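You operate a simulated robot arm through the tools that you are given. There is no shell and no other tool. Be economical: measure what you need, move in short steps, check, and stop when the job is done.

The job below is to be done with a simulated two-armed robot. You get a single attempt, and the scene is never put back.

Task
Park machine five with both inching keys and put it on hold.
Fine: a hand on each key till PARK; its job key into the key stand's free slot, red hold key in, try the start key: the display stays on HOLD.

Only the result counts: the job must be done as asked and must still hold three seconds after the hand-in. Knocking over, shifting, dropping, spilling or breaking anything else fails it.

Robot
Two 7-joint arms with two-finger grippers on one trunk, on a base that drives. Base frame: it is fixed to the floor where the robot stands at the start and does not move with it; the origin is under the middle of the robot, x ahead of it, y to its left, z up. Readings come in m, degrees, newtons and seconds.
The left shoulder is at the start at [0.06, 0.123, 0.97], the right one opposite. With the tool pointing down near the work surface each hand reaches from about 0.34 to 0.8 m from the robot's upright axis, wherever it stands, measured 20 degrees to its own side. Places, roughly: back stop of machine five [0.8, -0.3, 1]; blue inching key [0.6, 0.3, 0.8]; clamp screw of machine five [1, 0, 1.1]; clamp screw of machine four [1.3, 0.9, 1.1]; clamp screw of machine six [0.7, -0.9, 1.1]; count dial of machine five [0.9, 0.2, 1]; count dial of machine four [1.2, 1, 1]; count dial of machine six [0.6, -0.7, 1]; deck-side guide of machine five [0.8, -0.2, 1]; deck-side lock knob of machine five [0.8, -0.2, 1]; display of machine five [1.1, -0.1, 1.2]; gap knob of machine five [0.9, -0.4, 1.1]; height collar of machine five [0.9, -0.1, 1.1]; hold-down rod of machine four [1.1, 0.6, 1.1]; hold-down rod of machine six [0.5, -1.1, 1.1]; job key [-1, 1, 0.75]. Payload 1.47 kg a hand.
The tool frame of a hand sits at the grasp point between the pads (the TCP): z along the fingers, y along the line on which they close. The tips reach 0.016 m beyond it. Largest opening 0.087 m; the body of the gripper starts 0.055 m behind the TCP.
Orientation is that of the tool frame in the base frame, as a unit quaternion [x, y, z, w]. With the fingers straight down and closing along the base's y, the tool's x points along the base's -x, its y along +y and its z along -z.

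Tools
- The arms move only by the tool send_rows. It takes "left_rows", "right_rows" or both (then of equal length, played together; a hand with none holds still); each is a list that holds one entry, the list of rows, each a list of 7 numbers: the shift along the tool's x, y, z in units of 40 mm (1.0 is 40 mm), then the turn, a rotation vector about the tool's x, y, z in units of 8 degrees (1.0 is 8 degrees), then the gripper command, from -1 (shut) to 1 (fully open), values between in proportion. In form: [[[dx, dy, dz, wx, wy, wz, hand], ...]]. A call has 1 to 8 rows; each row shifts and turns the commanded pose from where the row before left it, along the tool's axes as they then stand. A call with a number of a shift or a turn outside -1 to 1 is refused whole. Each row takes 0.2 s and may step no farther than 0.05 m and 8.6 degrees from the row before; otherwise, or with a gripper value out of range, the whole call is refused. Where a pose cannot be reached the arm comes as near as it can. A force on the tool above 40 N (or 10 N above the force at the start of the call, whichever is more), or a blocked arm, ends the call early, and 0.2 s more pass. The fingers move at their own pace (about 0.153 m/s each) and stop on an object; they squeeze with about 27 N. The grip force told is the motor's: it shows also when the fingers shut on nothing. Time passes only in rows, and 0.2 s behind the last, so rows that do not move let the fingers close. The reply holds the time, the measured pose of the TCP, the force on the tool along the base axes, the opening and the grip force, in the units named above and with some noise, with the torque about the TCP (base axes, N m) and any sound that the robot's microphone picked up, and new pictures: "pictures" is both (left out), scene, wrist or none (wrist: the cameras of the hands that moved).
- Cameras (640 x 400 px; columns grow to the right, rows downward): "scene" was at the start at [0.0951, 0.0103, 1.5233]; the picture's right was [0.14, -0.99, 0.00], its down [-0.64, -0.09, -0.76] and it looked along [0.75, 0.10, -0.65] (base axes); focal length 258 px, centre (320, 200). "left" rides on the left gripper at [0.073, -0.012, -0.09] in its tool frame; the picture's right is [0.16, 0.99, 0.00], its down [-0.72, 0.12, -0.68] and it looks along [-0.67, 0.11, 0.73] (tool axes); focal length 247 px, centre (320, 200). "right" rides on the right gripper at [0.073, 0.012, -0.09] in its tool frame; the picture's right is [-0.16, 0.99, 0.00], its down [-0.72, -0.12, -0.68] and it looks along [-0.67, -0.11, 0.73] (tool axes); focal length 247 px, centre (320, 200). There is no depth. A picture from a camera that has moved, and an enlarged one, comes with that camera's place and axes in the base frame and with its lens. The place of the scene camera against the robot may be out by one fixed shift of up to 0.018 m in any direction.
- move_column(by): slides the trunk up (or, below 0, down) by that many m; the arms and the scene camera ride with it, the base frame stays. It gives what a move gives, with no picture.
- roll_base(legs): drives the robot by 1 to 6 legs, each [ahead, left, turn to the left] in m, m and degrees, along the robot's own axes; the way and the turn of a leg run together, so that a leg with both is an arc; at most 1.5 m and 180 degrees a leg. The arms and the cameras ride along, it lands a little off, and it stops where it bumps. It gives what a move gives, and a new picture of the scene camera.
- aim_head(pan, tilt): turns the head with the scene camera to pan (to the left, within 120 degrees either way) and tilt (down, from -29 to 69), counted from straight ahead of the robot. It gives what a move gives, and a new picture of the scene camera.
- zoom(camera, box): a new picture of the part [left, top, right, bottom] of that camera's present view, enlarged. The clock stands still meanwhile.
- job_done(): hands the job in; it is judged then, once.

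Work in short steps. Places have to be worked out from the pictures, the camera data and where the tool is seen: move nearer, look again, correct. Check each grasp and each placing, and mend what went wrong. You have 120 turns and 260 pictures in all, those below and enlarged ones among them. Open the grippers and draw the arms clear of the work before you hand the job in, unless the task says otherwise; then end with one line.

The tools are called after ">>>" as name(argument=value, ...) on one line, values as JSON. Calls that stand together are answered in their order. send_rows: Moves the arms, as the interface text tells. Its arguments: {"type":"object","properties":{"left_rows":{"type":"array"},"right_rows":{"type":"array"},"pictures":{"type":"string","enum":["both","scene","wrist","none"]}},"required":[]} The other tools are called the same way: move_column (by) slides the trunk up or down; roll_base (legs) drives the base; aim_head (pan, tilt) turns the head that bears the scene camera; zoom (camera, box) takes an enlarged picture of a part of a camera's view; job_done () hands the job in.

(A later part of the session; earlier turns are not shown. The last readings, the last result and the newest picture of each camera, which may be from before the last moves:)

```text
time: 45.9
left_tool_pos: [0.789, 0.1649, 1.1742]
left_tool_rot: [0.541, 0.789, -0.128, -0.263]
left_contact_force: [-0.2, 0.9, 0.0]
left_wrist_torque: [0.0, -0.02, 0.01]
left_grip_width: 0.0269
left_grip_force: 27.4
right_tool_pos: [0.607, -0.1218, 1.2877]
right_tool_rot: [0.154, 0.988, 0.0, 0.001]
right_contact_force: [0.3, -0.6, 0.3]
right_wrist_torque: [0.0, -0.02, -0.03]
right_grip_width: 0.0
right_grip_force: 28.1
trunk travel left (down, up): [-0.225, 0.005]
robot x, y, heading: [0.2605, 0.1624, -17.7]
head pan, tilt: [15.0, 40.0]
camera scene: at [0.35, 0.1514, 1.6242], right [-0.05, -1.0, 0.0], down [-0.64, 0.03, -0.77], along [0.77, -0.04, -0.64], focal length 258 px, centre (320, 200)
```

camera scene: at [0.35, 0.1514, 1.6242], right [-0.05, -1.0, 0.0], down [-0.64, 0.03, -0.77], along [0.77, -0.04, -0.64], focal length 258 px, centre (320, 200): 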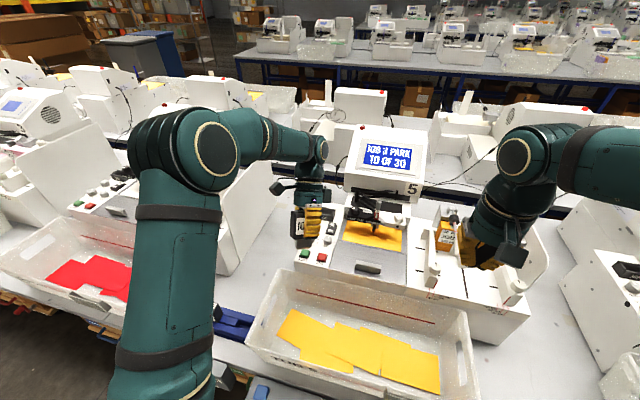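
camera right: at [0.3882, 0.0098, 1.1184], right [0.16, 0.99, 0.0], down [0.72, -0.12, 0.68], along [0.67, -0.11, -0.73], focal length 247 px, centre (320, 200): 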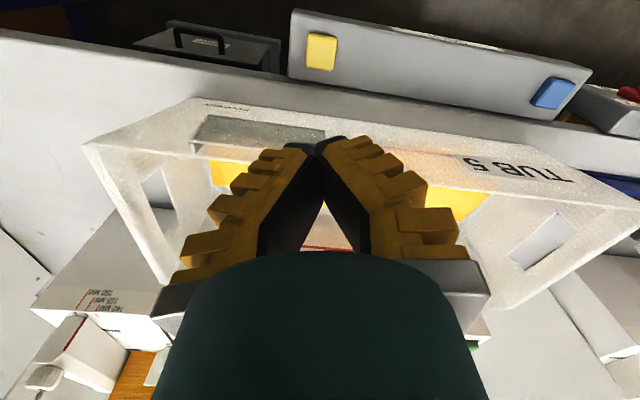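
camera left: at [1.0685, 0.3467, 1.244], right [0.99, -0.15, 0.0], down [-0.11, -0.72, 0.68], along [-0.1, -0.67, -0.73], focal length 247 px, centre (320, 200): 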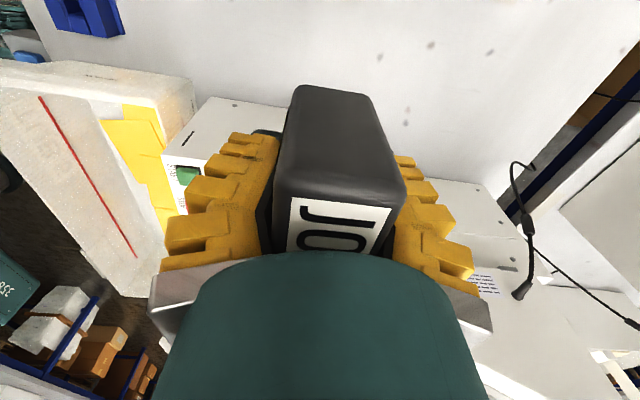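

Freed. The key is still in hand. I rotate back to vertical with the closing axis across the bench.

>>> send_rows(left_rows=[[[0, 0, 0, -0.61, -0.109, 0.675, -1], [0, 0, 0, -0.61, -0.109, 0.675, -1], [0, 0, 0, -0.61, -0.109, 0.675, -1], [0, 0, 0, -0.61, -0.109, 0.675, -1], [0, 0, 0, -0.61, -0.109, 0.675, -1], [0, 0, 0, -0.61, -0.109, 0.675, -1], [0, 0, 0, -0.61, -0.109, 0.675, -1]]])

```text
time: 47.5
left_tool_pos: [0.7907, 0.1627, 1.1746]
left_tool_rot: [0.81, 0.587, 0.0, 0.001]
left_contact_force: [0.4, 0.0, -0.5]
left_wrist_torque: [0.0, -0.03, -0.01]
left_grip_width: 0.0272
left_grip_force: 27.1
right_tool_pos: [0.6073, -0.1233, 1.2892]
right_tool_rot: [0.154, 0.988, 0.0, 0.001]
right_contact_force: [-0.6, -0.2, -1.0]
right_wrist_torque: [-0.01, 0.02, 0.04]
right_grip_width: 0.0
right_grip_force: 28.3
trunk travel left (down, up): [-0.225, 0.005]
robot x, y, heading: [0.2578, 0.156, -18.0]
head pan, tilt: [15.0, 40.0]
camera scene: at [0.3514, 0.1512, 1.6241], right [-0.05, -1.0, 0.0], down [-0.64, 0.03, -0.77], along [0.77, -0.04, -0.64], focal length 258 px, centre (320, 200)
camera left: at [0.8018, 0.2366, 1.2645], right [0.99, -0.15, 0.0], down [-0.11, -0.72, 0.68], along [-0.1, -0.67, -0.73], focal length 247 px, centre (320, 200)
```

scene: 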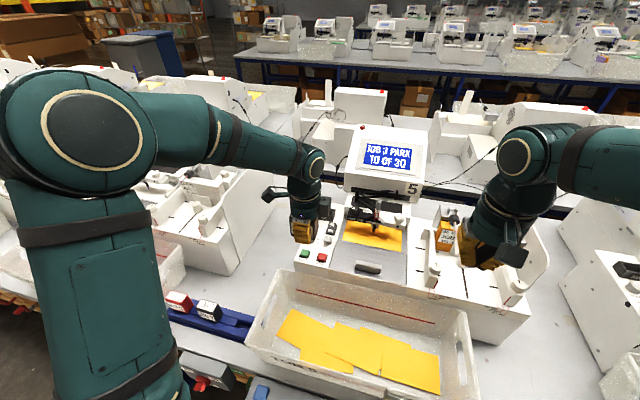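
left: 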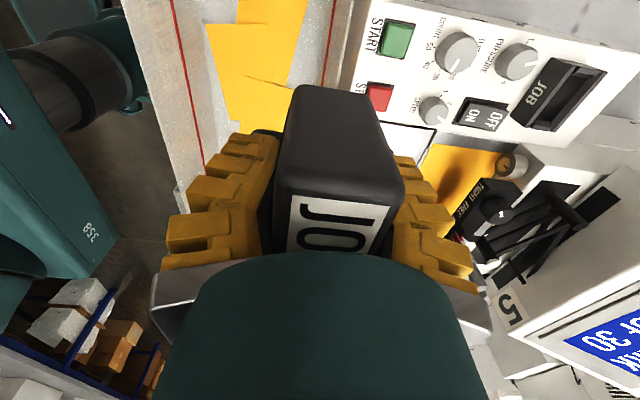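

Now I carry it to just right of the free slot at z≈1.12 and look.

>>> send_rows(left_rows=[[[0.64, -0.76, 0.28, 0, 0, 0, -1], [0.64, -0.76, 0.28, 0, 0, 0, -1], [0.64, -0.76, 0.28, 0, 0, 0, -1], [0.64, -0.76, 0.28, 0, 0, 0, -1], [0.64, -0.76, 0.28, 0, 0, 0, -1]]])

>>> zoom(camera="left", box=[200, 0, 440, 150])

>>> zoom(camera="scene", box=[140, 260, 300, 380])

```text
time: 48.7
left_tool_pos: [0.6847, 0.3343, 1.1187]
left_tool_rot: [0.809, 0.588, 0.0, 0.001]
left_contact_force: [-0.7, 0.4, 0.2]
left_wrist_torque: [-0.01, -0.01, -0.02]
left_grip_width: 0.0273
left_grip_force: 27.6
right_tool_pos: [0.6075, -0.1215, 1.2888]
right_tool_rot: [0.153, 0.988, 0.0, 0.0]
right_contact_force: [-0.2, -1.0, 0.1]
right_wrist_torque: [-0.05, 0.01, -0.03]
right_grip_width: 0.0
right_grip_force: 28.3
trunk travel left (down, up): [-0.225, 0.005]
robot x, y, heading: [0.256, 0.1625, -17.7]
head pan, tilt: [15.0, 40.0]
camera scene: at [0.3511, 0.1516, 1.6241], right [-0.05, -1.0, 0.0], down [-0.64, 0.03, -0.77], along [0.77, -0.04, -0.64], focal length 258 px, centre (320, 200)
camera left: at [0.6954, 0.4066, 1.208], right [0.99, -0.15, 0.0], down [-0.11, -0.72, 0.68], along [-0.1, -0.67, -0.73], focal length 247 px, centre (320, 200)
```

scene: 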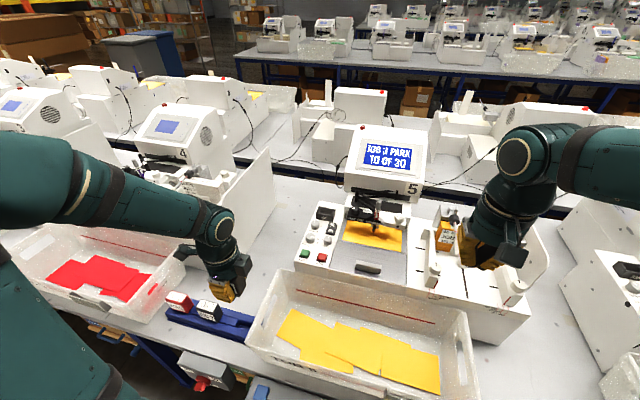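
left: 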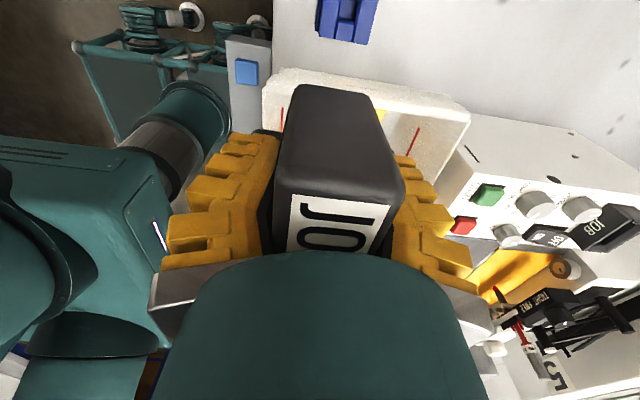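

```text
2.67 times, centred on (320, 75) of left
camera zoom: at [0.6954, 0.4066, 1.208], right [0.99, -0.15, 0.0], down [-0.11, -0.72, 0.68], along [-0.1, -0.67, -0.73], focal length 659 px, centre (320, 533)
```

zoom: 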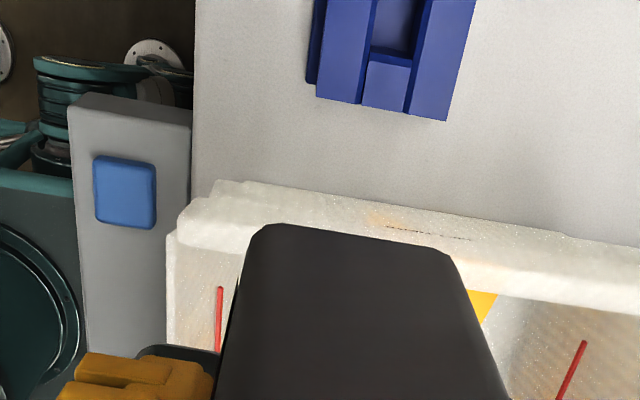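

```text
3.33 times, centred on (220, 320) of scene
camera zoom: at [0.3511, 0.1516, 1.6241], right [-0.05, -1.0, 0.0], down [-0.64, 0.03, -0.77], along [0.77, -0.04, -0.64], focal length 861 px, centre (653, -200)
```

zoom: 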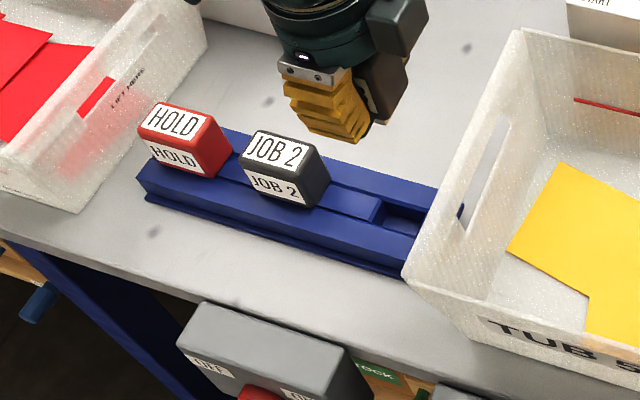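

Two views agree: slot centre ≈ [0.730, 0.377], rim z ≈ 0.82. I move over it and descend to z≈0.93, still above the slot.

>>> send_rows(left_rows=[[[0.68, 0.375, 0, 0, 0, 0, -1], [0.68, 0.375, 0, 0, 0, 0, -1], [0, 0, 0.9, 0, 0, 0, -1], [0, 0, 0.9, 0, 0, 0, -1], [0, 0, 0.9, 0, 0, 0, -1], [0, 0, 0.9, 0, 0, 0, -1], [0, 0, 0.9, 0, 0, 0, -1]]])

>>> zoom(camera="scene", box=[140, 260, 300, 380])

```text
time: 50.3
left_tool_pos: [0.7314, 0.3732, 0.9397]
left_tool_rot: [0.809, 0.588, -0.001, 0.001]
left_contact_force: [0.8, -0.3, -0.8]
left_wrist_torque: [-0.02, 0.0, 0.01]
left_grip_width: 0.0268
left_grip_force: 26.7
right_tool_pos: [0.6101, -0.1235, 1.288]
right_tool_rot: [0.153, 0.988, 0.001, -0.001]
right_contact_force: [1.0, -0.2, 0.6]
right_wrist_torque: [0.03, 0.02, 0.0]
right_grip_width: 0.0
right_grip_force: 28.3
trunk travel left (down, up): [-0.225, 0.005]
robot x, y, heading: [0.2551, 0.1605, -17.7]
head pan, tilt: [15.0, 40.0]
camera scene: at [0.3531, 0.1507, 1.6239], right [-0.05, -1.0, 0.0], down [-0.64, 0.03, -0.77], along [0.76, -0.04, -0.64], focal length 258 px, centre (320, 200)
camera left: at [0.7429, 0.4465, 1.028], right [0.99, -0.15, 0.0], down [-0.11, -0.72, 0.68], along [-0.1, -0.67, -0.73], focal length 247 px, centre (320, 200)
```

scene: 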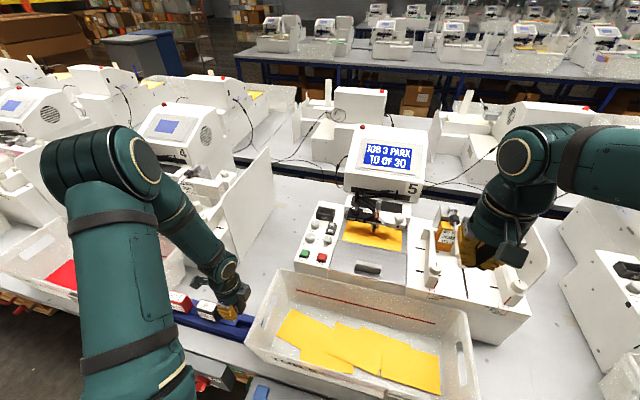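
left: 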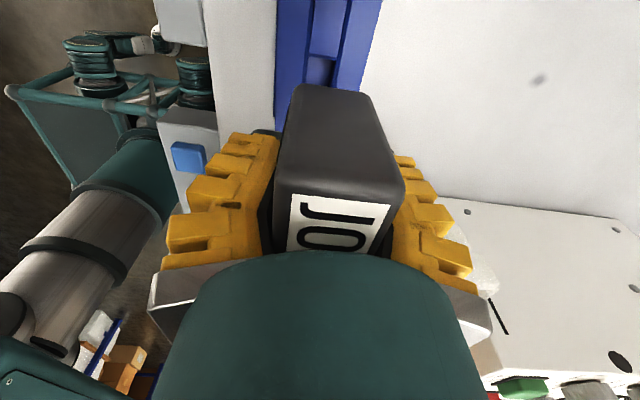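

```text
3.33 times, centred on (220, 320) of scene
camera zoom: at [0.3531, 0.1507, 1.6239], right [-0.05, -1.0, 0.0], down [-0.64, 0.03, -0.77], along [0.76, -0.04, -0.64], focal length 861 px, centre (653, -200)
```

zoom: 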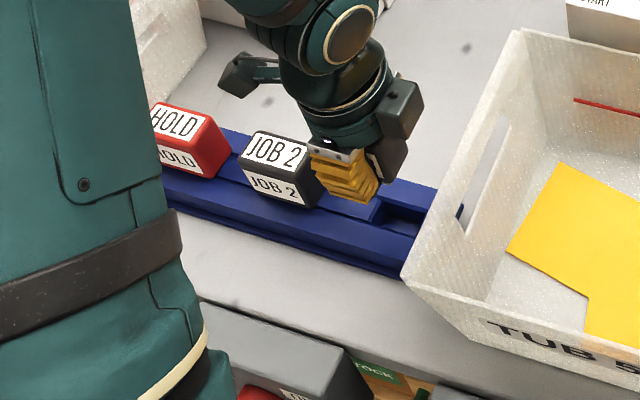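

I zoom on the slot edge visible in the wrist picture to check alignment.

>>> zoom(camera="left", box=[260, 0, 400, 100])

>>> zoom(camera="scene", box=[195, 285, 275, 345])

```text
4.00 times, centred on (330, 50) of left
camera zoom: at [0.7429, 0.4465, 1.028], right [0.99, -0.15, 0.0], down [-0.11, -0.72, 0.68], along [-0.1, -0.67, -0.73], focal length 988 px, centre (280, 800)
```

zoom: 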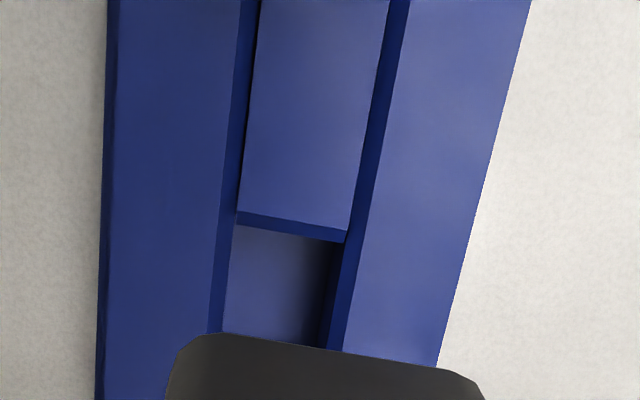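

```text
6.67 times, centred on (235, 315) of scene
camera zoom: at [0.3531, 0.1507, 1.6239], right [-0.05, -1.0, 0.0], down [-0.64, 0.03, -0.77], along [0.76, -0.04, -0.64], focal length 1722 px, centre (887, -567)
```

zoom: 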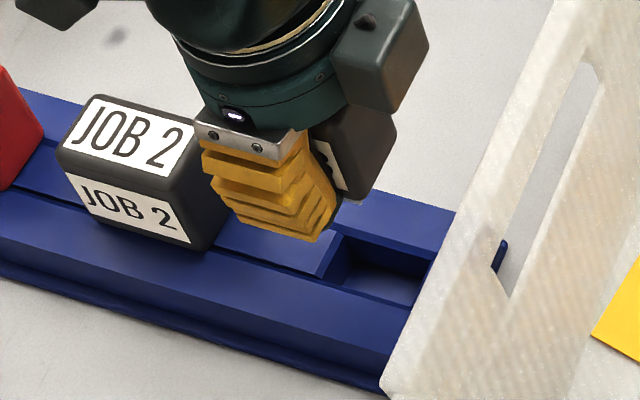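

Slot centre computes to (n 0.582, s 0.582); the hand is 4 mm right and 2 mm deep of it. I correct and descend further.

>>> send_rows(left_rows=[[[0.11, -0.05, 0, 0, 0, 0, -1], [0, 0, 0.5, 0, 0, 0, -1], [0, 0, 0.4, 0, 0, 0, -1]]], pictures="wrist")

>>> zoom(camera="scene", box=[195, 285, 275, 345])

```text
time: 51.1
left_tool_pos: [0.7302, 0.3796, 0.9023]
left_tool_rot: [0.809, 0.588, 0.0, 0.002]
left_contact_force: [0.0, -0.1, -0.7]
left_wrist_torque: [-0.01, 0.03, -0.01]
left_grip_width: 0.0268
left_grip_force: 27.0
right_tool_pos: [0.6102, -0.1226, 1.2884]
right_tool_rot: [0.153, 0.988, -0.001, -0.001]
right_contact_force: [0.0, 0.2, -0.8]
right_wrist_torque: [0.01, -0.01, 0.03]
right_grip_width: 0.0
right_grip_force: 28.6
trunk travel left (down, up): [-0.225, 0.005]
robot x, y, heading: [0.2592, 0.1571, -17.6]
head pan, tilt: [15.0, 40.0]
camera left: at [0.7416, 0.451, 0.9924], right [0.99, -0.15, 0.0], down [-0.11, -0.72, 0.68], along [-0.1, -0.67, -0.73], focal length 247 px, centre (320, 200)
```

left: 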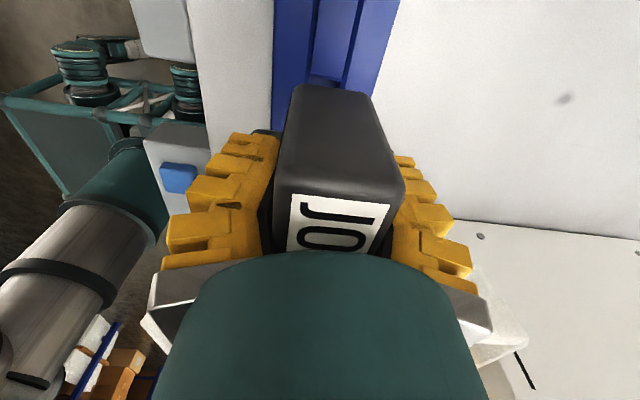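

```text
6.67 times, centred on (235, 315) of scene
camera zoom: at [0.352, 0.151, 1.624], right [-0.05, -1.0, 0.0], down [-0.64, 0.03, -0.77], along [0.77, -0.04, -0.64], focal length 1722 px, centre (887, -567)
```

zoom: 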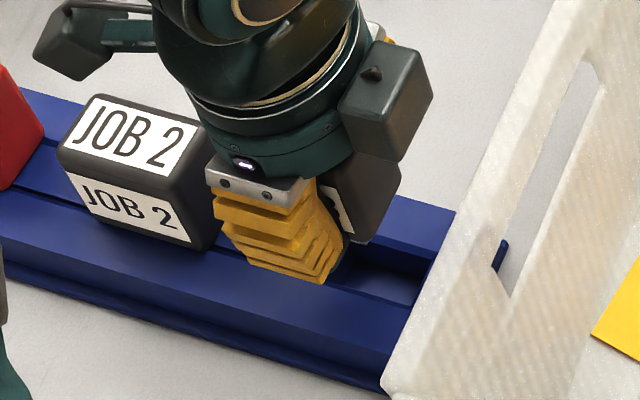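

The alignment between key and slot along the bench needs checking; I zoom tighter.

>>> zoom(camera="scene", box=[215, 295, 255, 325])

>>> zoom(camera="left", box=[250, 60, 410, 260])

```text
13.33 times, centred on (235, 310) of scene
camera zoom: at [0.352, 0.151, 1.624], right [-0.05, -1.0, 0.0], down [-0.64, 0.03, -0.77], along [0.77, -0.04, -0.64], focal length 3445 px, centre (1453, -1267)
```

zoom: 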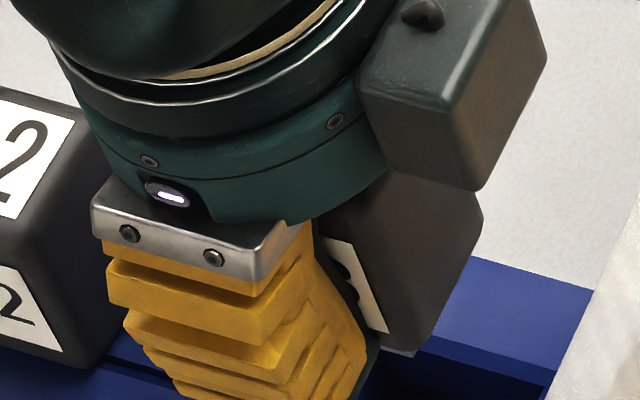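

```text
2.00 times, centred on (330, 160) of left
camera zoom: at [0.7416, 0.451, 0.9924], right [0.99, -0.15, 0.0], down [-0.11, -0.72, 0.68], along [-0.1, -0.67, -0.73], focal length 494 px, centre (300, 280)
```

zoom: 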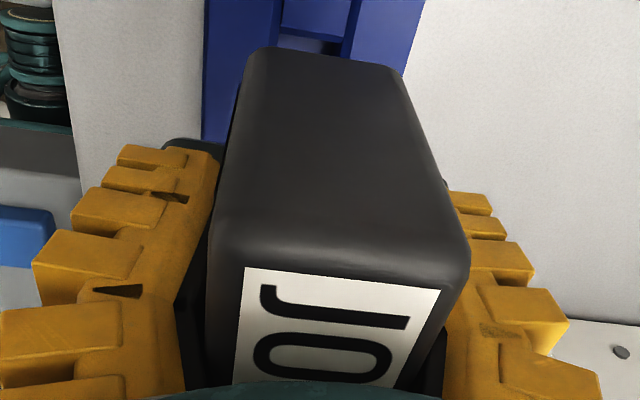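

The key appears to sit about 12 mm left of the hand's centre, so I shift the hand 12 mm right, lower slightly, and compare again.

>>> send_rows(left_rows=[[[-0.3, 0, 0, 0, 0, 0, -1], [0, 0, 0.2, 0, 0, 0, -1], [0, 0, 0, 0, 0, 0, -1]]], pictures="wrist")

>>> zoom(camera="scene", box=[205, 295, 265, 340])

>>> zoom(camera="left", box=[250, 0, 410, 100])

```text
time: 51.9
left_tool_pos: [0.7269, 0.3662, 0.8943]
left_tool_rot: [0.808, 0.589, -0.001, 0.001]
left_contact_force: [0.4, 0.6, -0.8]
left_wrist_torque: [0.03, 0.02, -0.01]
left_grip_width: 0.027
left_grip_force: 27.2
right_tool_pos: [0.6077, -0.1226, 1.2877]
right_tool_rot: [0.153, 0.988, 0.0, 0.0]
right_contact_force: [0.1, -0.5, -0.6]
right_wrist_torque: [0.02, -0.04, 0.03]
right_grip_width: 0.0002
right_grip_force: 28.3
trunk travel left (down, up): [-0.225, 0.005]
robot x, y, heading: [0.2578, 0.155, -17.9]
head pan, tilt: [15.0, 40.0]
camera left: at [0.7377, 0.4391, 0.9834], right [0.99, -0.15, 0.0], down [-0.11, -0.72, 0.68], along [-0.1, -0.67, -0.73], focal length 247 px, centre (320, 200)
```

left: 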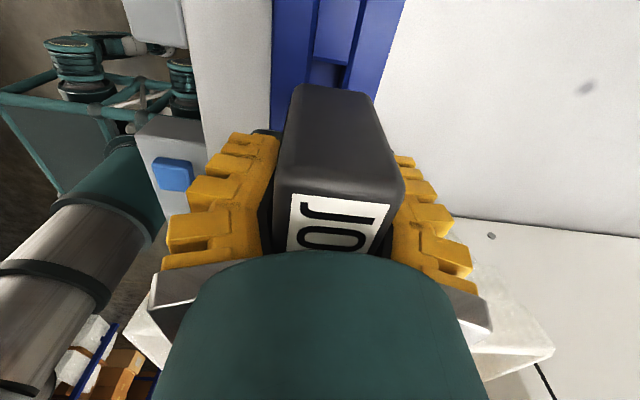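

```text
8.89 times, centred on (235, 318) of scene
camera zoom: at [0.3516, 0.1506, 1.6241], right [-0.05, -1.0, 0.0], down [-0.64, 0.03, -0.77], along [0.77, -0.04, -0.64], focal length 2296 px, centre (1076, -844)
```

zoom: 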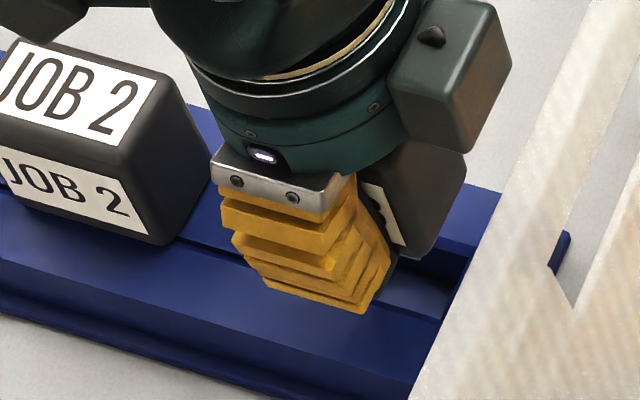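

```text
4.00 times, centred on (330, 50) of left
camera zoom: at [0.7377, 0.4391, 0.9834], right [0.99, -0.15, 0.0], down [-0.11, -0.72, 0.68], along [-0.1, -0.67, -0.73], focal length 988 px, centre (280, 800)
```

zoom: 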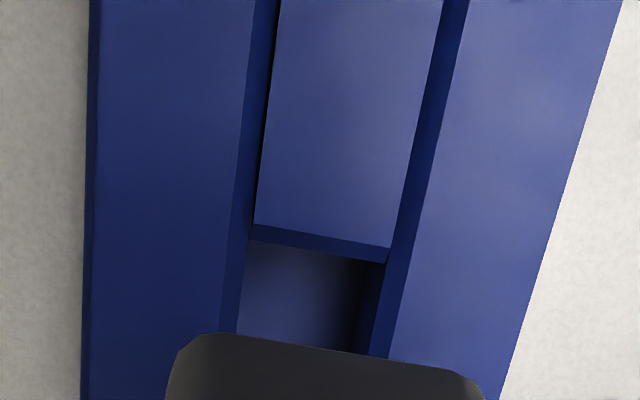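

Now slot and key agree within ~2 mm in both directions. I descend in small steps watching the force.

>>> send_rows(left_rows=[[[0, 0, 0.2, 0, 0, 0, -1], [0, 0, 0.2, 0, 0, 0, -1], [0, 0, 0.15, 0, 0, 0, -1], [0, 0, 0, 0, 0, 0, -1]]], pictures="wrist")

>>> zoom(camera="scene", box=[205, 295, 265, 340])

```text
time: 52.9
left_tool_pos: [0.7254, 0.368, 0.873]
left_tool_rot: [0.808, 0.589, 0.0, 0.0]
left_contact_force: [0.1, 0.4, -0.2]
left_wrist_torque: [-0.01, -0.01, -0.01]
left_grip_width: 0.0267
left_grip_force: 27.0
right_tool_pos: [0.608, -0.1219, 1.2877]
right_tool_rot: [0.154, 0.988, 0.001, 0.0]
right_contact_force: [-0.8, -0.1, 0.3]
right_wrist_torque: [0.0, 0.0, -0.02]
right_grip_width: 0.0
right_grip_force: 27.6
trunk travel left (down, up): [-0.225, 0.005]
robot x, y, heading: [0.2563, 0.1611, -17.6]
head pan, tilt: [15.0, 40.0]
camera left: at [0.7374, 0.4398, 0.9612], right [0.99, -0.15, 0.0], down [-0.11, -0.72, 0.68], along [-0.1, -0.67, -0.73], focal length 247 px, centre (320, 200)
```

left: 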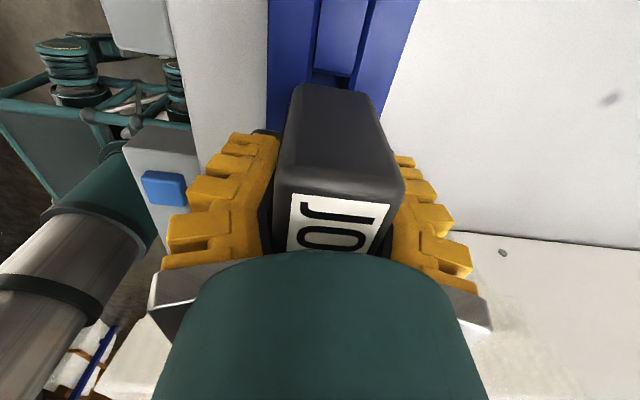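

```text
8.89 times, centred on (235, 318) of scene
camera zoom: at [0.3517, 0.1508, 1.624], right [-0.05, -1.0, 0.0], down [-0.64, 0.03, -0.77], along [0.77, -0.04, -0.64], focal length 2296 px, centre (1076, -844)
```

zoom: 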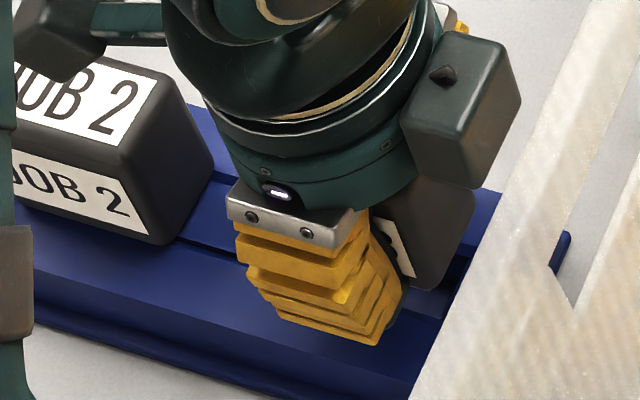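

No contact yet; I continue down gently.

>>> send_rows(left_rows=[[[0, 0, 0.15, 0, 0, 0, -1], [0, 0, 0.15, 0, 0, 0, -1], [0, 0, 0, 0, 0, 0, -1]]], pictures="wrist")

>>> zoom(camera="scene", box=[205, 295, 265, 340])

```text
time: 53.7
left_tool_pos: [0.7266, 0.367, 0.8612]
left_tool_rot: [0.809, 0.588, 0.0, 0.001]
left_contact_force: [0.1, 0.0, -0.7]
left_wrist_torque: [0.0, -0.01, 0.01]
left_grip_width: 0.0267
left_grip_force: 27.4
right_tool_pos: [0.6068, -0.1216, 1.2884]
right_tool_rot: [0.153, 0.988, -0.001, 0.0]
right_contact_force: [-0.5, -0.3, 0.9]
right_wrist_torque: [0.04, -0.03, -0.01]
right_grip_width: 0.0
right_grip_force: 27.8
trunk travel left (down, up): [-0.225, 0.005]
robot x, y, heading: [0.2578, 0.1605, -17.7]
head pan, tilt: [15.0, 40.0]
camera left: at [0.7372, 0.4397, 0.9498], right [0.99, -0.15, 0.0], down [-0.11, -0.72, 0.68], along [-0.1, -0.67, -0.73], focal length 247 px, centre (320, 200)
```

left: 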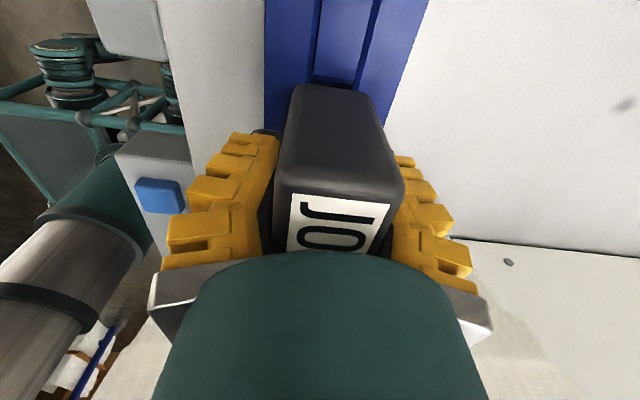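

```text
8.89 times, centred on (235, 318) of scene
camera zoom: at [0.3518, 0.1509, 1.624], right [-0.05, -1.0, 0.0], down [-0.64, 0.03, -0.77], along [0.77, -0.04, -0.64], focal length 2296 px, centre (1076, -844)
```

zoom: 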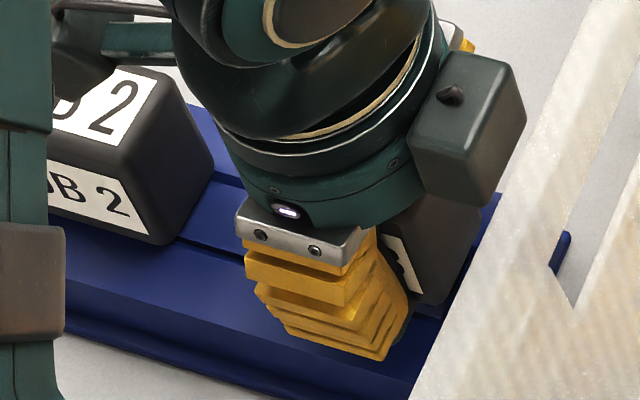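

The stem may be just at the slot; a box on the gripper's right side comes near the tub rim, so I descend in very small steps watching force.

>>> send_rows(left_rows=[[[0, 0, 0.12, 0, 0, 0, -1], [0, 0, 0, 0, 0, 0, -1]]], pictures="none")

>>> zoom(camera="scene", box=[235, 300, 275, 330])

```text
time: 54.3
left_tool_pos: [0.7259, 0.3665, 0.8567]
left_tool_rot: [0.808, 0.589, -0.001, 0.0]
left_contact_force: [0.4, -0.3, 0.6]
left_wrist_torque: [0.02, 0.01, -0.02]
left_grip_width: 0.0271
left_grip_force: 26.9
right_tool_pos: [0.6073, -0.1219, 1.2887]
right_tool_rot: [0.154, 0.988, 0.0, -0.001]
right_contact_force: [0.0, 0.0, 0.1]
right_wrist_torque: [-0.04, 0.0, 0.0]
right_grip_width: 0.0002
right_grip_force: 27.8
trunk travel left (down, up): [-0.225, 0.005]
robot x, y, heading: [0.2521, 0.1632, -17.4]
head pan, tilt: [15.0, 40.0]
```

```text
13.33 times, centred on (255, 315) of scene
camera zoom: at [0.3517, 0.1509, 1.624], right [-0.05, -1.0, 0.0], down [-0.64, 0.03, -0.77], along [0.77, -0.04, -0.64], focal length 3445 px, centre (1187, -1333)
```

zoom: 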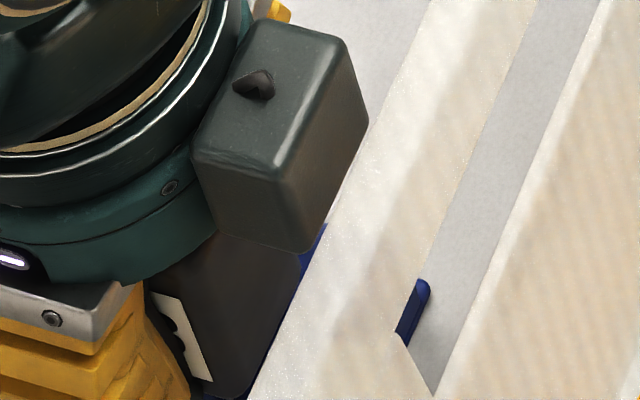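

No contact force yet. Another small step down.

>>> send_rows(left_rows=[[[0, 0, 0.12, 0, 0, 0, -1], [0, 0, 0.0, 0, 0, 0, -1]]], pictures="none")

>>> send_rows(left_rows=[[[0, 0, 0.12, 0, 0, 0, -1], [0, 0, 0.0, 0, 0, 0, -1]]], pictures="wrist")

>>> zoom(camera="scene", box=[215, 300, 275, 345])

```text
time: 54.9
left_tool_pos: [0.7255, 0.3663, 0.8505]
left_tool_rot: [0.808, 0.589, 0.0, 0.0]
left_contact_force: [-0.3, 0.9, 0.8]
left_wrist_torque: [-0.01, 0.01, -0.01]
left_grip_width: 0.0269
left_grip_force: 26.8
right_tool_pos: [0.6077, -0.1217, 1.2883]
right_tool_rot: [0.154, 0.988, -0.001, 0.001]
right_contact_force: [0.5, -0.5, -0.3]
right_wrist_torque: [0.03, -0.01, -0.02]
right_grip_width: 0.0
right_grip_force: 28.4
trunk travel left (down, up): [-0.225, 0.005]
robot x, y, heading: [0.2548, 0.1597, -17.7]
head pan, tilt: [15.0, 40.0]
```

```text
time: 55.5
left_tool_pos: [0.7268, 0.3667, 0.8463]
left_tool_rot: [0.809, 0.588, -0.001, 0.001]
left_contact_force: [-0.9, 0.0, -0.2]
left_wrist_torque: [-0.04, -0.01, -0.01]
left_grip_width: 0.027
left_grip_force: 27.0
right_tool_pos: [0.6078, -0.1231, 1.288]
right_tool_rot: [0.154, 0.988, 0.0, -0.001]
right_contact_force: [0.0, 0.7, 0.8]
right_wrist_torque: [-0.01, 0.0, 0.01]
right_grip_width: 0.0002
right_grip_force: 28.3
trunk travel left (down, up): [-0.225, 0.005]
robot x, y, heading: [0.2588, 0.1574, -17.8]
head pan, tilt: [15.0, 40.0]
camera left: at [0.7378, 0.4394, 0.9349], right [0.99, -0.15, 0.0], down [-0.11, -0.72, 0.68], along [-0.1, -0.67, -0.73], focal length 247 px, centre (320, 200)
```

left: 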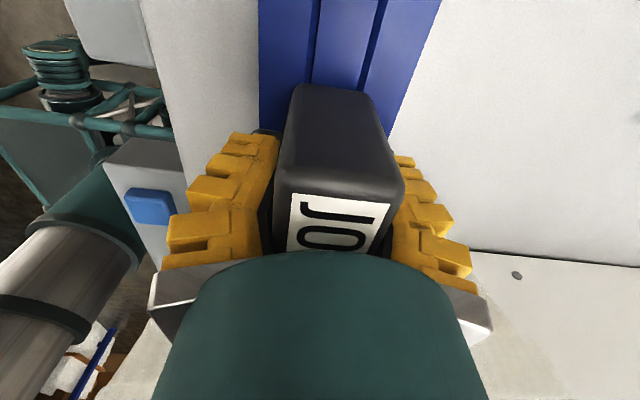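

```text
8.89 times, centred on (245, 322) of scene
camera zoom: at [0.3517, 0.1509, 1.624], right [-0.05, -1.0, 0.0], down [-0.64, 0.03, -0.77], along [0.77, -0.04, -0.64], focal length 2296 px, centre (987, -889)
```

zoom: 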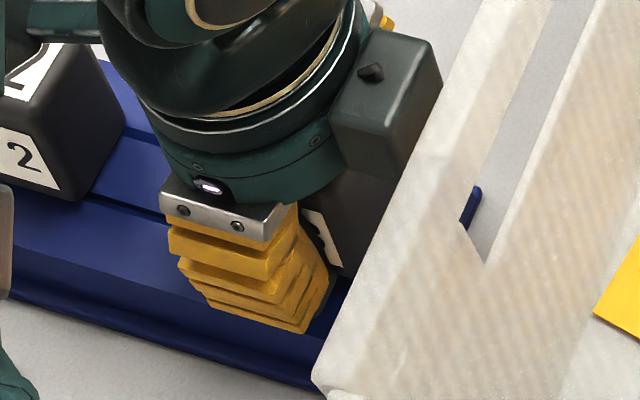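

Still free. I continue in 5 mm steps.

>>> send_rows(left_rows=[[[0, 0, 0.12, 0, 0, 0, -1], [0, 0, 0.0, 0, 0, 0, -1]]], pictures="none")

>>> send_rows(left_rows=[[[0, 0, 0.1, 0, 0, 0, -1], [0, 0, 0.0, 0, 0, 0, -1]]], pictures="wrist")

>>> zoom(camera="scene", box=[195, 295, 275, 355])

```text
time: 56.1
left_tool_pos: [0.7274, 0.3664, 0.8401]
left_tool_rot: [0.809, 0.588, 0.0, 0.001]
left_contact_force: [-0.8, 0.2, -0.5]
left_wrist_torque: [0.02, 0.02, 0.01]
left_grip_width: 0.0264
left_grip_force: 27.0
right_tool_pos: [0.6069, -0.1222, 1.2887]
right_tool_rot: [0.155, 0.988, 0.0, 0.001]
right_contact_force: [0.3, 0.1, 0.4]
right_wrist_torque: [0.0, -0.02, -0.01]
right_grip_width: 0.0001
right_grip_force: 28.3
trunk travel left (down, up): [-0.225, 0.005]
robot x, y, heading: [0.2581, 0.1613, -17.5]
head pan, tilt: [15.0, 40.0]
```

```text
time: 56.7
left_tool_pos: [0.7263, 0.3679, 0.8361]
left_tool_rot: [0.809, 0.588, -0.001, 0.001]
left_contact_force: [-0.1, 0.7, -0.7]
left_wrist_torque: [-0.01, -0.01, 0.01]
left_grip_width: 0.0268
left_grip_force: 27.1
right_tool_pos: [0.6073, -0.1225, 1.2889]
right_tool_rot: [0.153, 0.988, 0.0, 0.0]
right_contact_force: [-0.8, 0.5, -0.6]
right_wrist_torque: [-0.02, 0.03, 0.01]
right_grip_width: 0.0
right_grip_force: 28.0
trunk travel left (down, up): [-0.225, 0.005]
robot x, y, heading: [0.2555, 0.1612, -18.0]
head pan, tilt: [15.0, 40.0]
camera left: at [0.7378, 0.4398, 0.926], right [0.99, -0.15, 0.0], down [-0.11, -0.72, 0.68], along [-0.1, -0.67, -0.73], focal length 247 px, centre (320, 200)
```

left: 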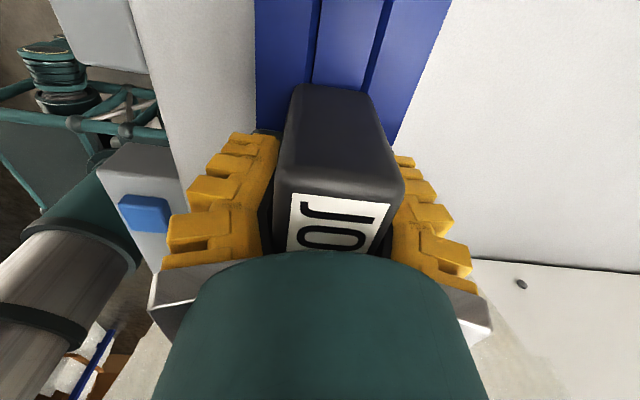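

```text
6.67 times, centred on (235, 325) of scene
camera zoom: at [0.3518, 0.1509, 1.624], right [-0.05, -1.0, 0.0], down [-0.64, 0.03, -0.77], along [0.77, -0.04, -0.64], focal length 1722 px, centre (887, -633)
```

zoom: 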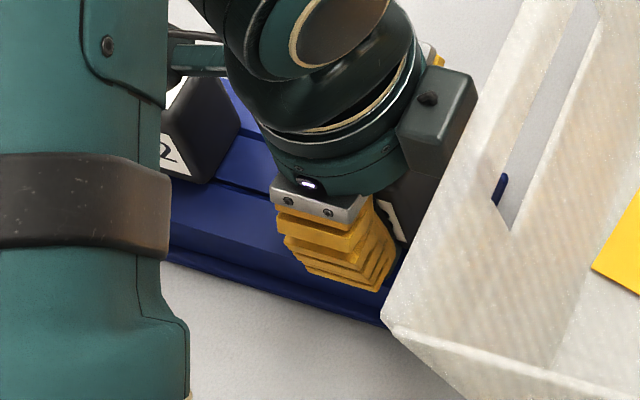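

Still no contact at tips z≈0.82. Continue gently.

>>> send_rows(left_rows=[[[0, 0, 0.1, 0, 0, 0, -1], [0, 0, 0.0, 0, 0, 0, -1]]], pictures="none")

>>> send_rows(left_rows=[[[0, 0, 0.1, 0, 0, 0, -1], [0, 0, 0.0, 0, 0, 0, -1]]], pictures="wrist")

>>> zoom(camera="left", box=[220, 0, 460, 150])

```text
time: 57.3
left_tool_pos: [0.7264, 0.3665, 0.8345]
left_tool_rot: [0.808, 0.589, 0.001, 0.002]
left_contact_force: [4.3, 3.6, 34.1]
left_wrist_torque: [0.11, 0.06, -0.01]
left_grip_width: 0.0343
left_grip_force: 27.1
right_tool_pos: [0.6071, -0.1228, 1.2897]
right_tool_rot: [0.153, 0.988, 0.0, 0.001]
right_contact_force: [-0.5, -0.1, 0.0]
right_wrist_torque: [0.0, 0.0, -0.02]
right_grip_width: 0.0
right_grip_force: 27.7
trunk travel left (down, up): [-0.225, 0.005]
robot x, y, heading: [0.2557, 0.1578, -17.6]
head pan, tilt: [15.0, 40.0]
```

```text
time: 57.6
left_tool_pos: [0.7254, 0.3671, 0.8341]
left_tool_rot: [0.808, 0.589, 0.002, 0.002]
left_contact_force: [-3.8, -1.1, 25.1]
left_wrist_torque: [-0.1, 0.29, -0.02]
left_grip_width: 0.0356
left_grip_force: 26.8
right_tool_pos: [0.6061, -0.1231, 1.2896]
right_tool_rot: [0.153, 0.988, 0.0, 0.001]
right_contact_force: [0.1, -0.2, -0.2]
right_wrist_torque: [0.01, -0.01, 0.01]
right_grip_width: 0.0
right_grip_force: 28.3
trunk travel left (down, up): [-0.225, 0.005]
robot x, y, heading: [0.2579, 0.1591, -17.9]
head pan, tilt: [15.0, 40.0]
stopped in row 1 (left hand): the force on the tool passed its limit at 48 N (the readings are from after the stop); the commanded pose is now the measured one
camera left: at [0.7372, 0.4396, 0.9232], right [0.99, -0.15, 0.0], down [-0.11, -0.72, 0.68], along [-0.1, -0.67, -0.73], focal length 247 px, centre (320, 200)
```

left: 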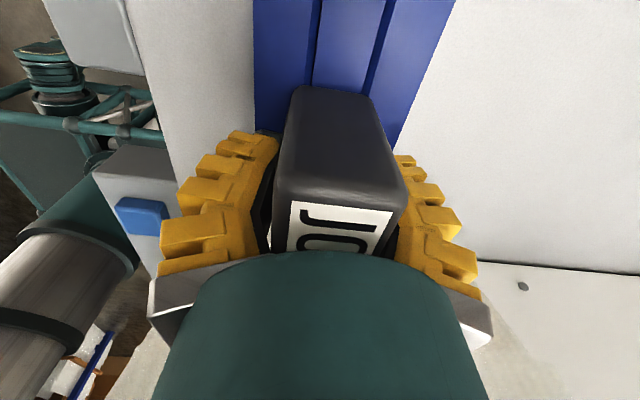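

```text
2.67 times, centred on (340, 75) of left
camera zoom: at [0.7372, 0.4396, 0.9232], right [0.99, -0.15, 0.0], down [-0.11, -0.72, 0.68], along [-0.1, -0.67, -0.73], focal length 659 px, centre (267, 533)
```

zoom: 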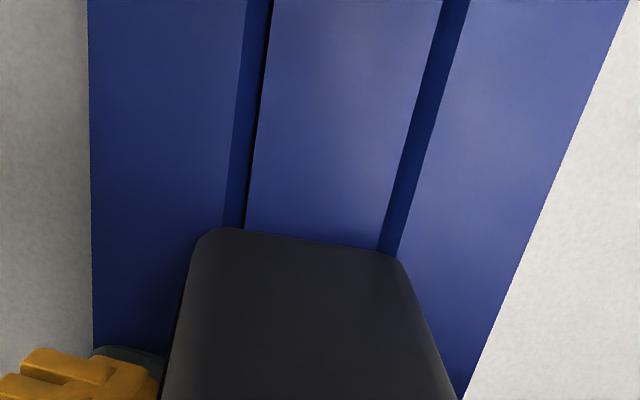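

Firm contact: tips/block on the stand's rails. I ease up 2 mm and open the gripper.

>>> send_rows(left_rows=[[[0, 0, -0.05, 0, 0, 0, -1], [0, 0, 0, 0, 0, 0, 0.0], [0, 0, 0, 0, 0, 0, 1], [0, 0, 0, 0, 0, 0, 1]]], pictures="wrist")

>>> zoom(camera="left", box=[220, 0, 460, 150])

```text
time: 58.6
left_tool_pos: [0.7284, 0.3671, 0.8349]
left_tool_rot: [0.808, 0.589, 0.0, 0.002]
left_contact_force: [1.1, 0.5, -0.7]
left_wrist_torque: [0.05, 0.0, -0.01]
left_grip_width: 0.0871
left_grip_force: 0.2
right_tool_pos: [0.6081, -0.1219, 1.2891]
right_tool_rot: [0.154, 0.988, 0.0, 0.0]
right_contact_force: [-0.5, 0.2, 0.0]
right_wrist_torque: [-0.01, -0.01, 0.01]
right_grip_width: 0.0
right_grip_force: 28.1
trunk travel left (down, up): [-0.225, 0.005]
robot x, y, heading: [0.2555, 0.1614, -17.6]
head pan, tilt: [15.0, 40.0]
camera left: at [0.7387, 0.4403, 0.9237], right [0.99, -0.15, 0.0], down [-0.11, -0.72, 0.68], along [-0.1, -0.67, -0.73], focal length 247 px, centre (320, 200)
```

left: 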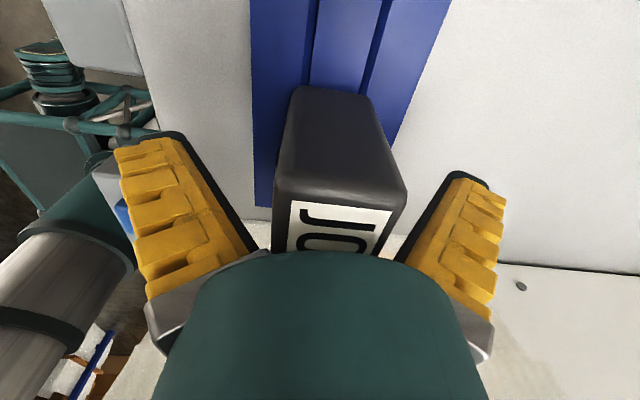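

```text
2.67 times, centred on (340, 75) of left
camera zoom: at [0.7387, 0.4403, 0.9237], right [0.99, -0.15, 0.0], down [-0.11, -0.72, 0.68], along [-0.1, -0.67, -0.73], focal length 659 px, centre (267, 533)
```

zoom: 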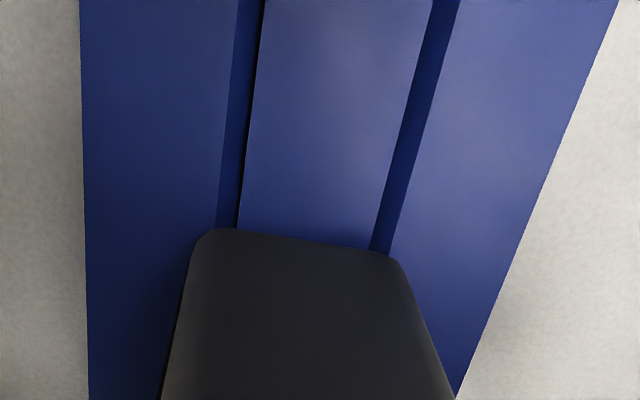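

The key stands by itself. I lift the open hand straight up and inspect.

>>> send_rows(left_rows=[[[0, 0, -0.5, 0, 0, 0, 1], [0, 0, -0.8, 0, 0, 0, 1], [0, 0, -0.9, 0, 0, 0, 1], [0, 0, -0.9, 0, 0, 0, 1], [0, 0, -0.9, 0, 0, 0, 1]]])

>>> zoom(camera="scene", box=[150, 270, 270, 360])

>>> zoom(camera="left", box=[220, 0, 460, 180])

```text
time: 59.8
left_tool_pos: [0.7282, 0.3692, 0.9939]
left_tool_rot: [0.808, 0.589, 0.001, 0.001]
left_contact_force: [0.3, 0.5, -0.4]
left_wrist_torque: [0.0, -0.01, -0.02]
left_grip_width: 0.0872
left_grip_force: 0.1
right_tool_pos: [0.6073, -0.1211, 1.289]
right_tool_rot: [0.154, 0.988, 0.0, 0.0]
right_contact_force: [-0.3, -0.3, -0.4]
right_wrist_torque: [0.0, -0.02, 0.0]
right_grip_width: 0.0001
right_grip_force: 28.1
trunk travel left (down, up): [-0.225, 0.005]
robot x, y, heading: [0.2575, 0.1615, -17.5]
head pan, tilt: [15.0, 40.0]
camera scene: at [0.3509, 0.1508, 1.6241], right [-0.05, -1.0, 0.0], down [-0.64, 0.03, -0.77], along [0.77, -0.04, -0.64], focal length 258 px, centre (320, 200)
camera left: at [0.7382, 0.4415, 1.0832], right [0.99, -0.15, 0.0], down [-0.11, -0.72, 0.68], along [-0.1, -0.67, -0.73], focal length 247 px, centre (320, 200)
```

scene: 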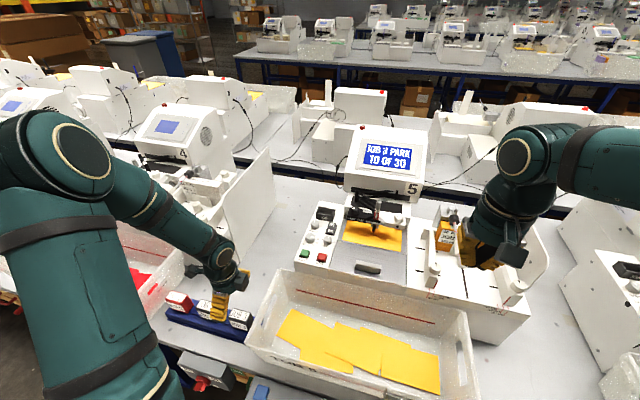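
left: 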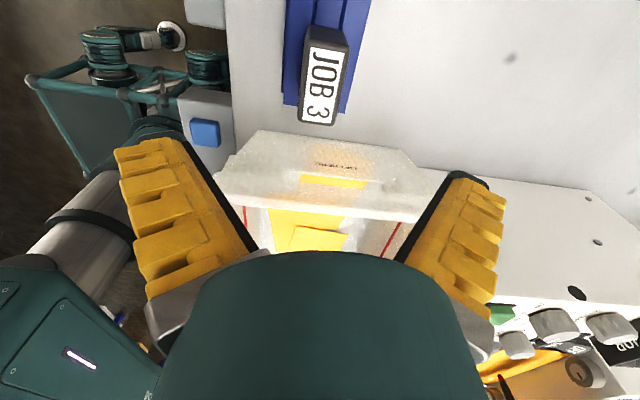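

```text
4.44 times, centred on (210, 315) of scene
camera zoom: at [0.3509, 0.1508, 1.6241], right [-0.05, -1.0, 0.0], down [-0.64, 0.03, -0.77], along [0.77, -0.04, -0.64], focal length 1148 px, centre (809, -311)
```

zoom: 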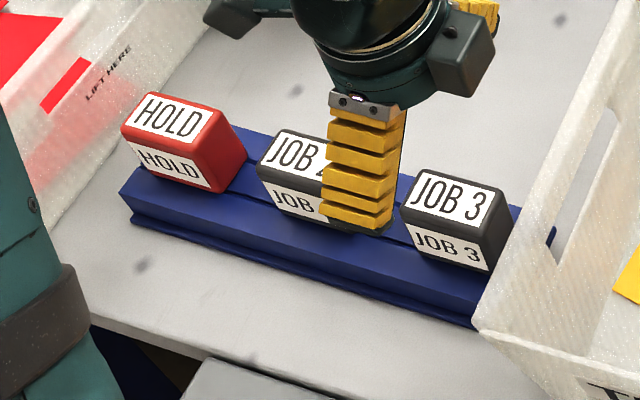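

```text
2.22 times, centred on (340, 90) of left
camera zoom: at [0.7382, 0.4415, 1.0832], right [0.99, -0.15, 0.0], down [-0.11, -0.72, 0.68], along [-0.1, -0.67, -0.73], focal length 549 px, centre (276, 444)
```

zoom: 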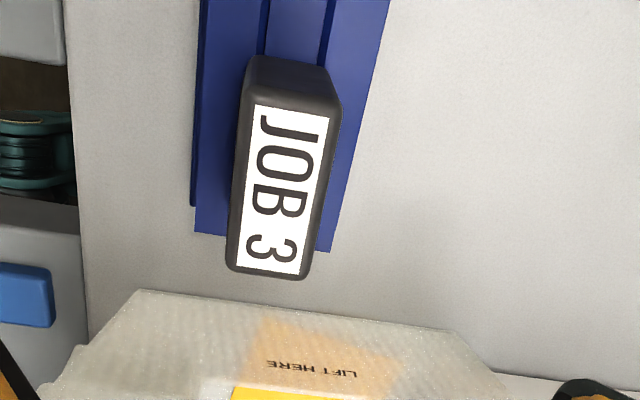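

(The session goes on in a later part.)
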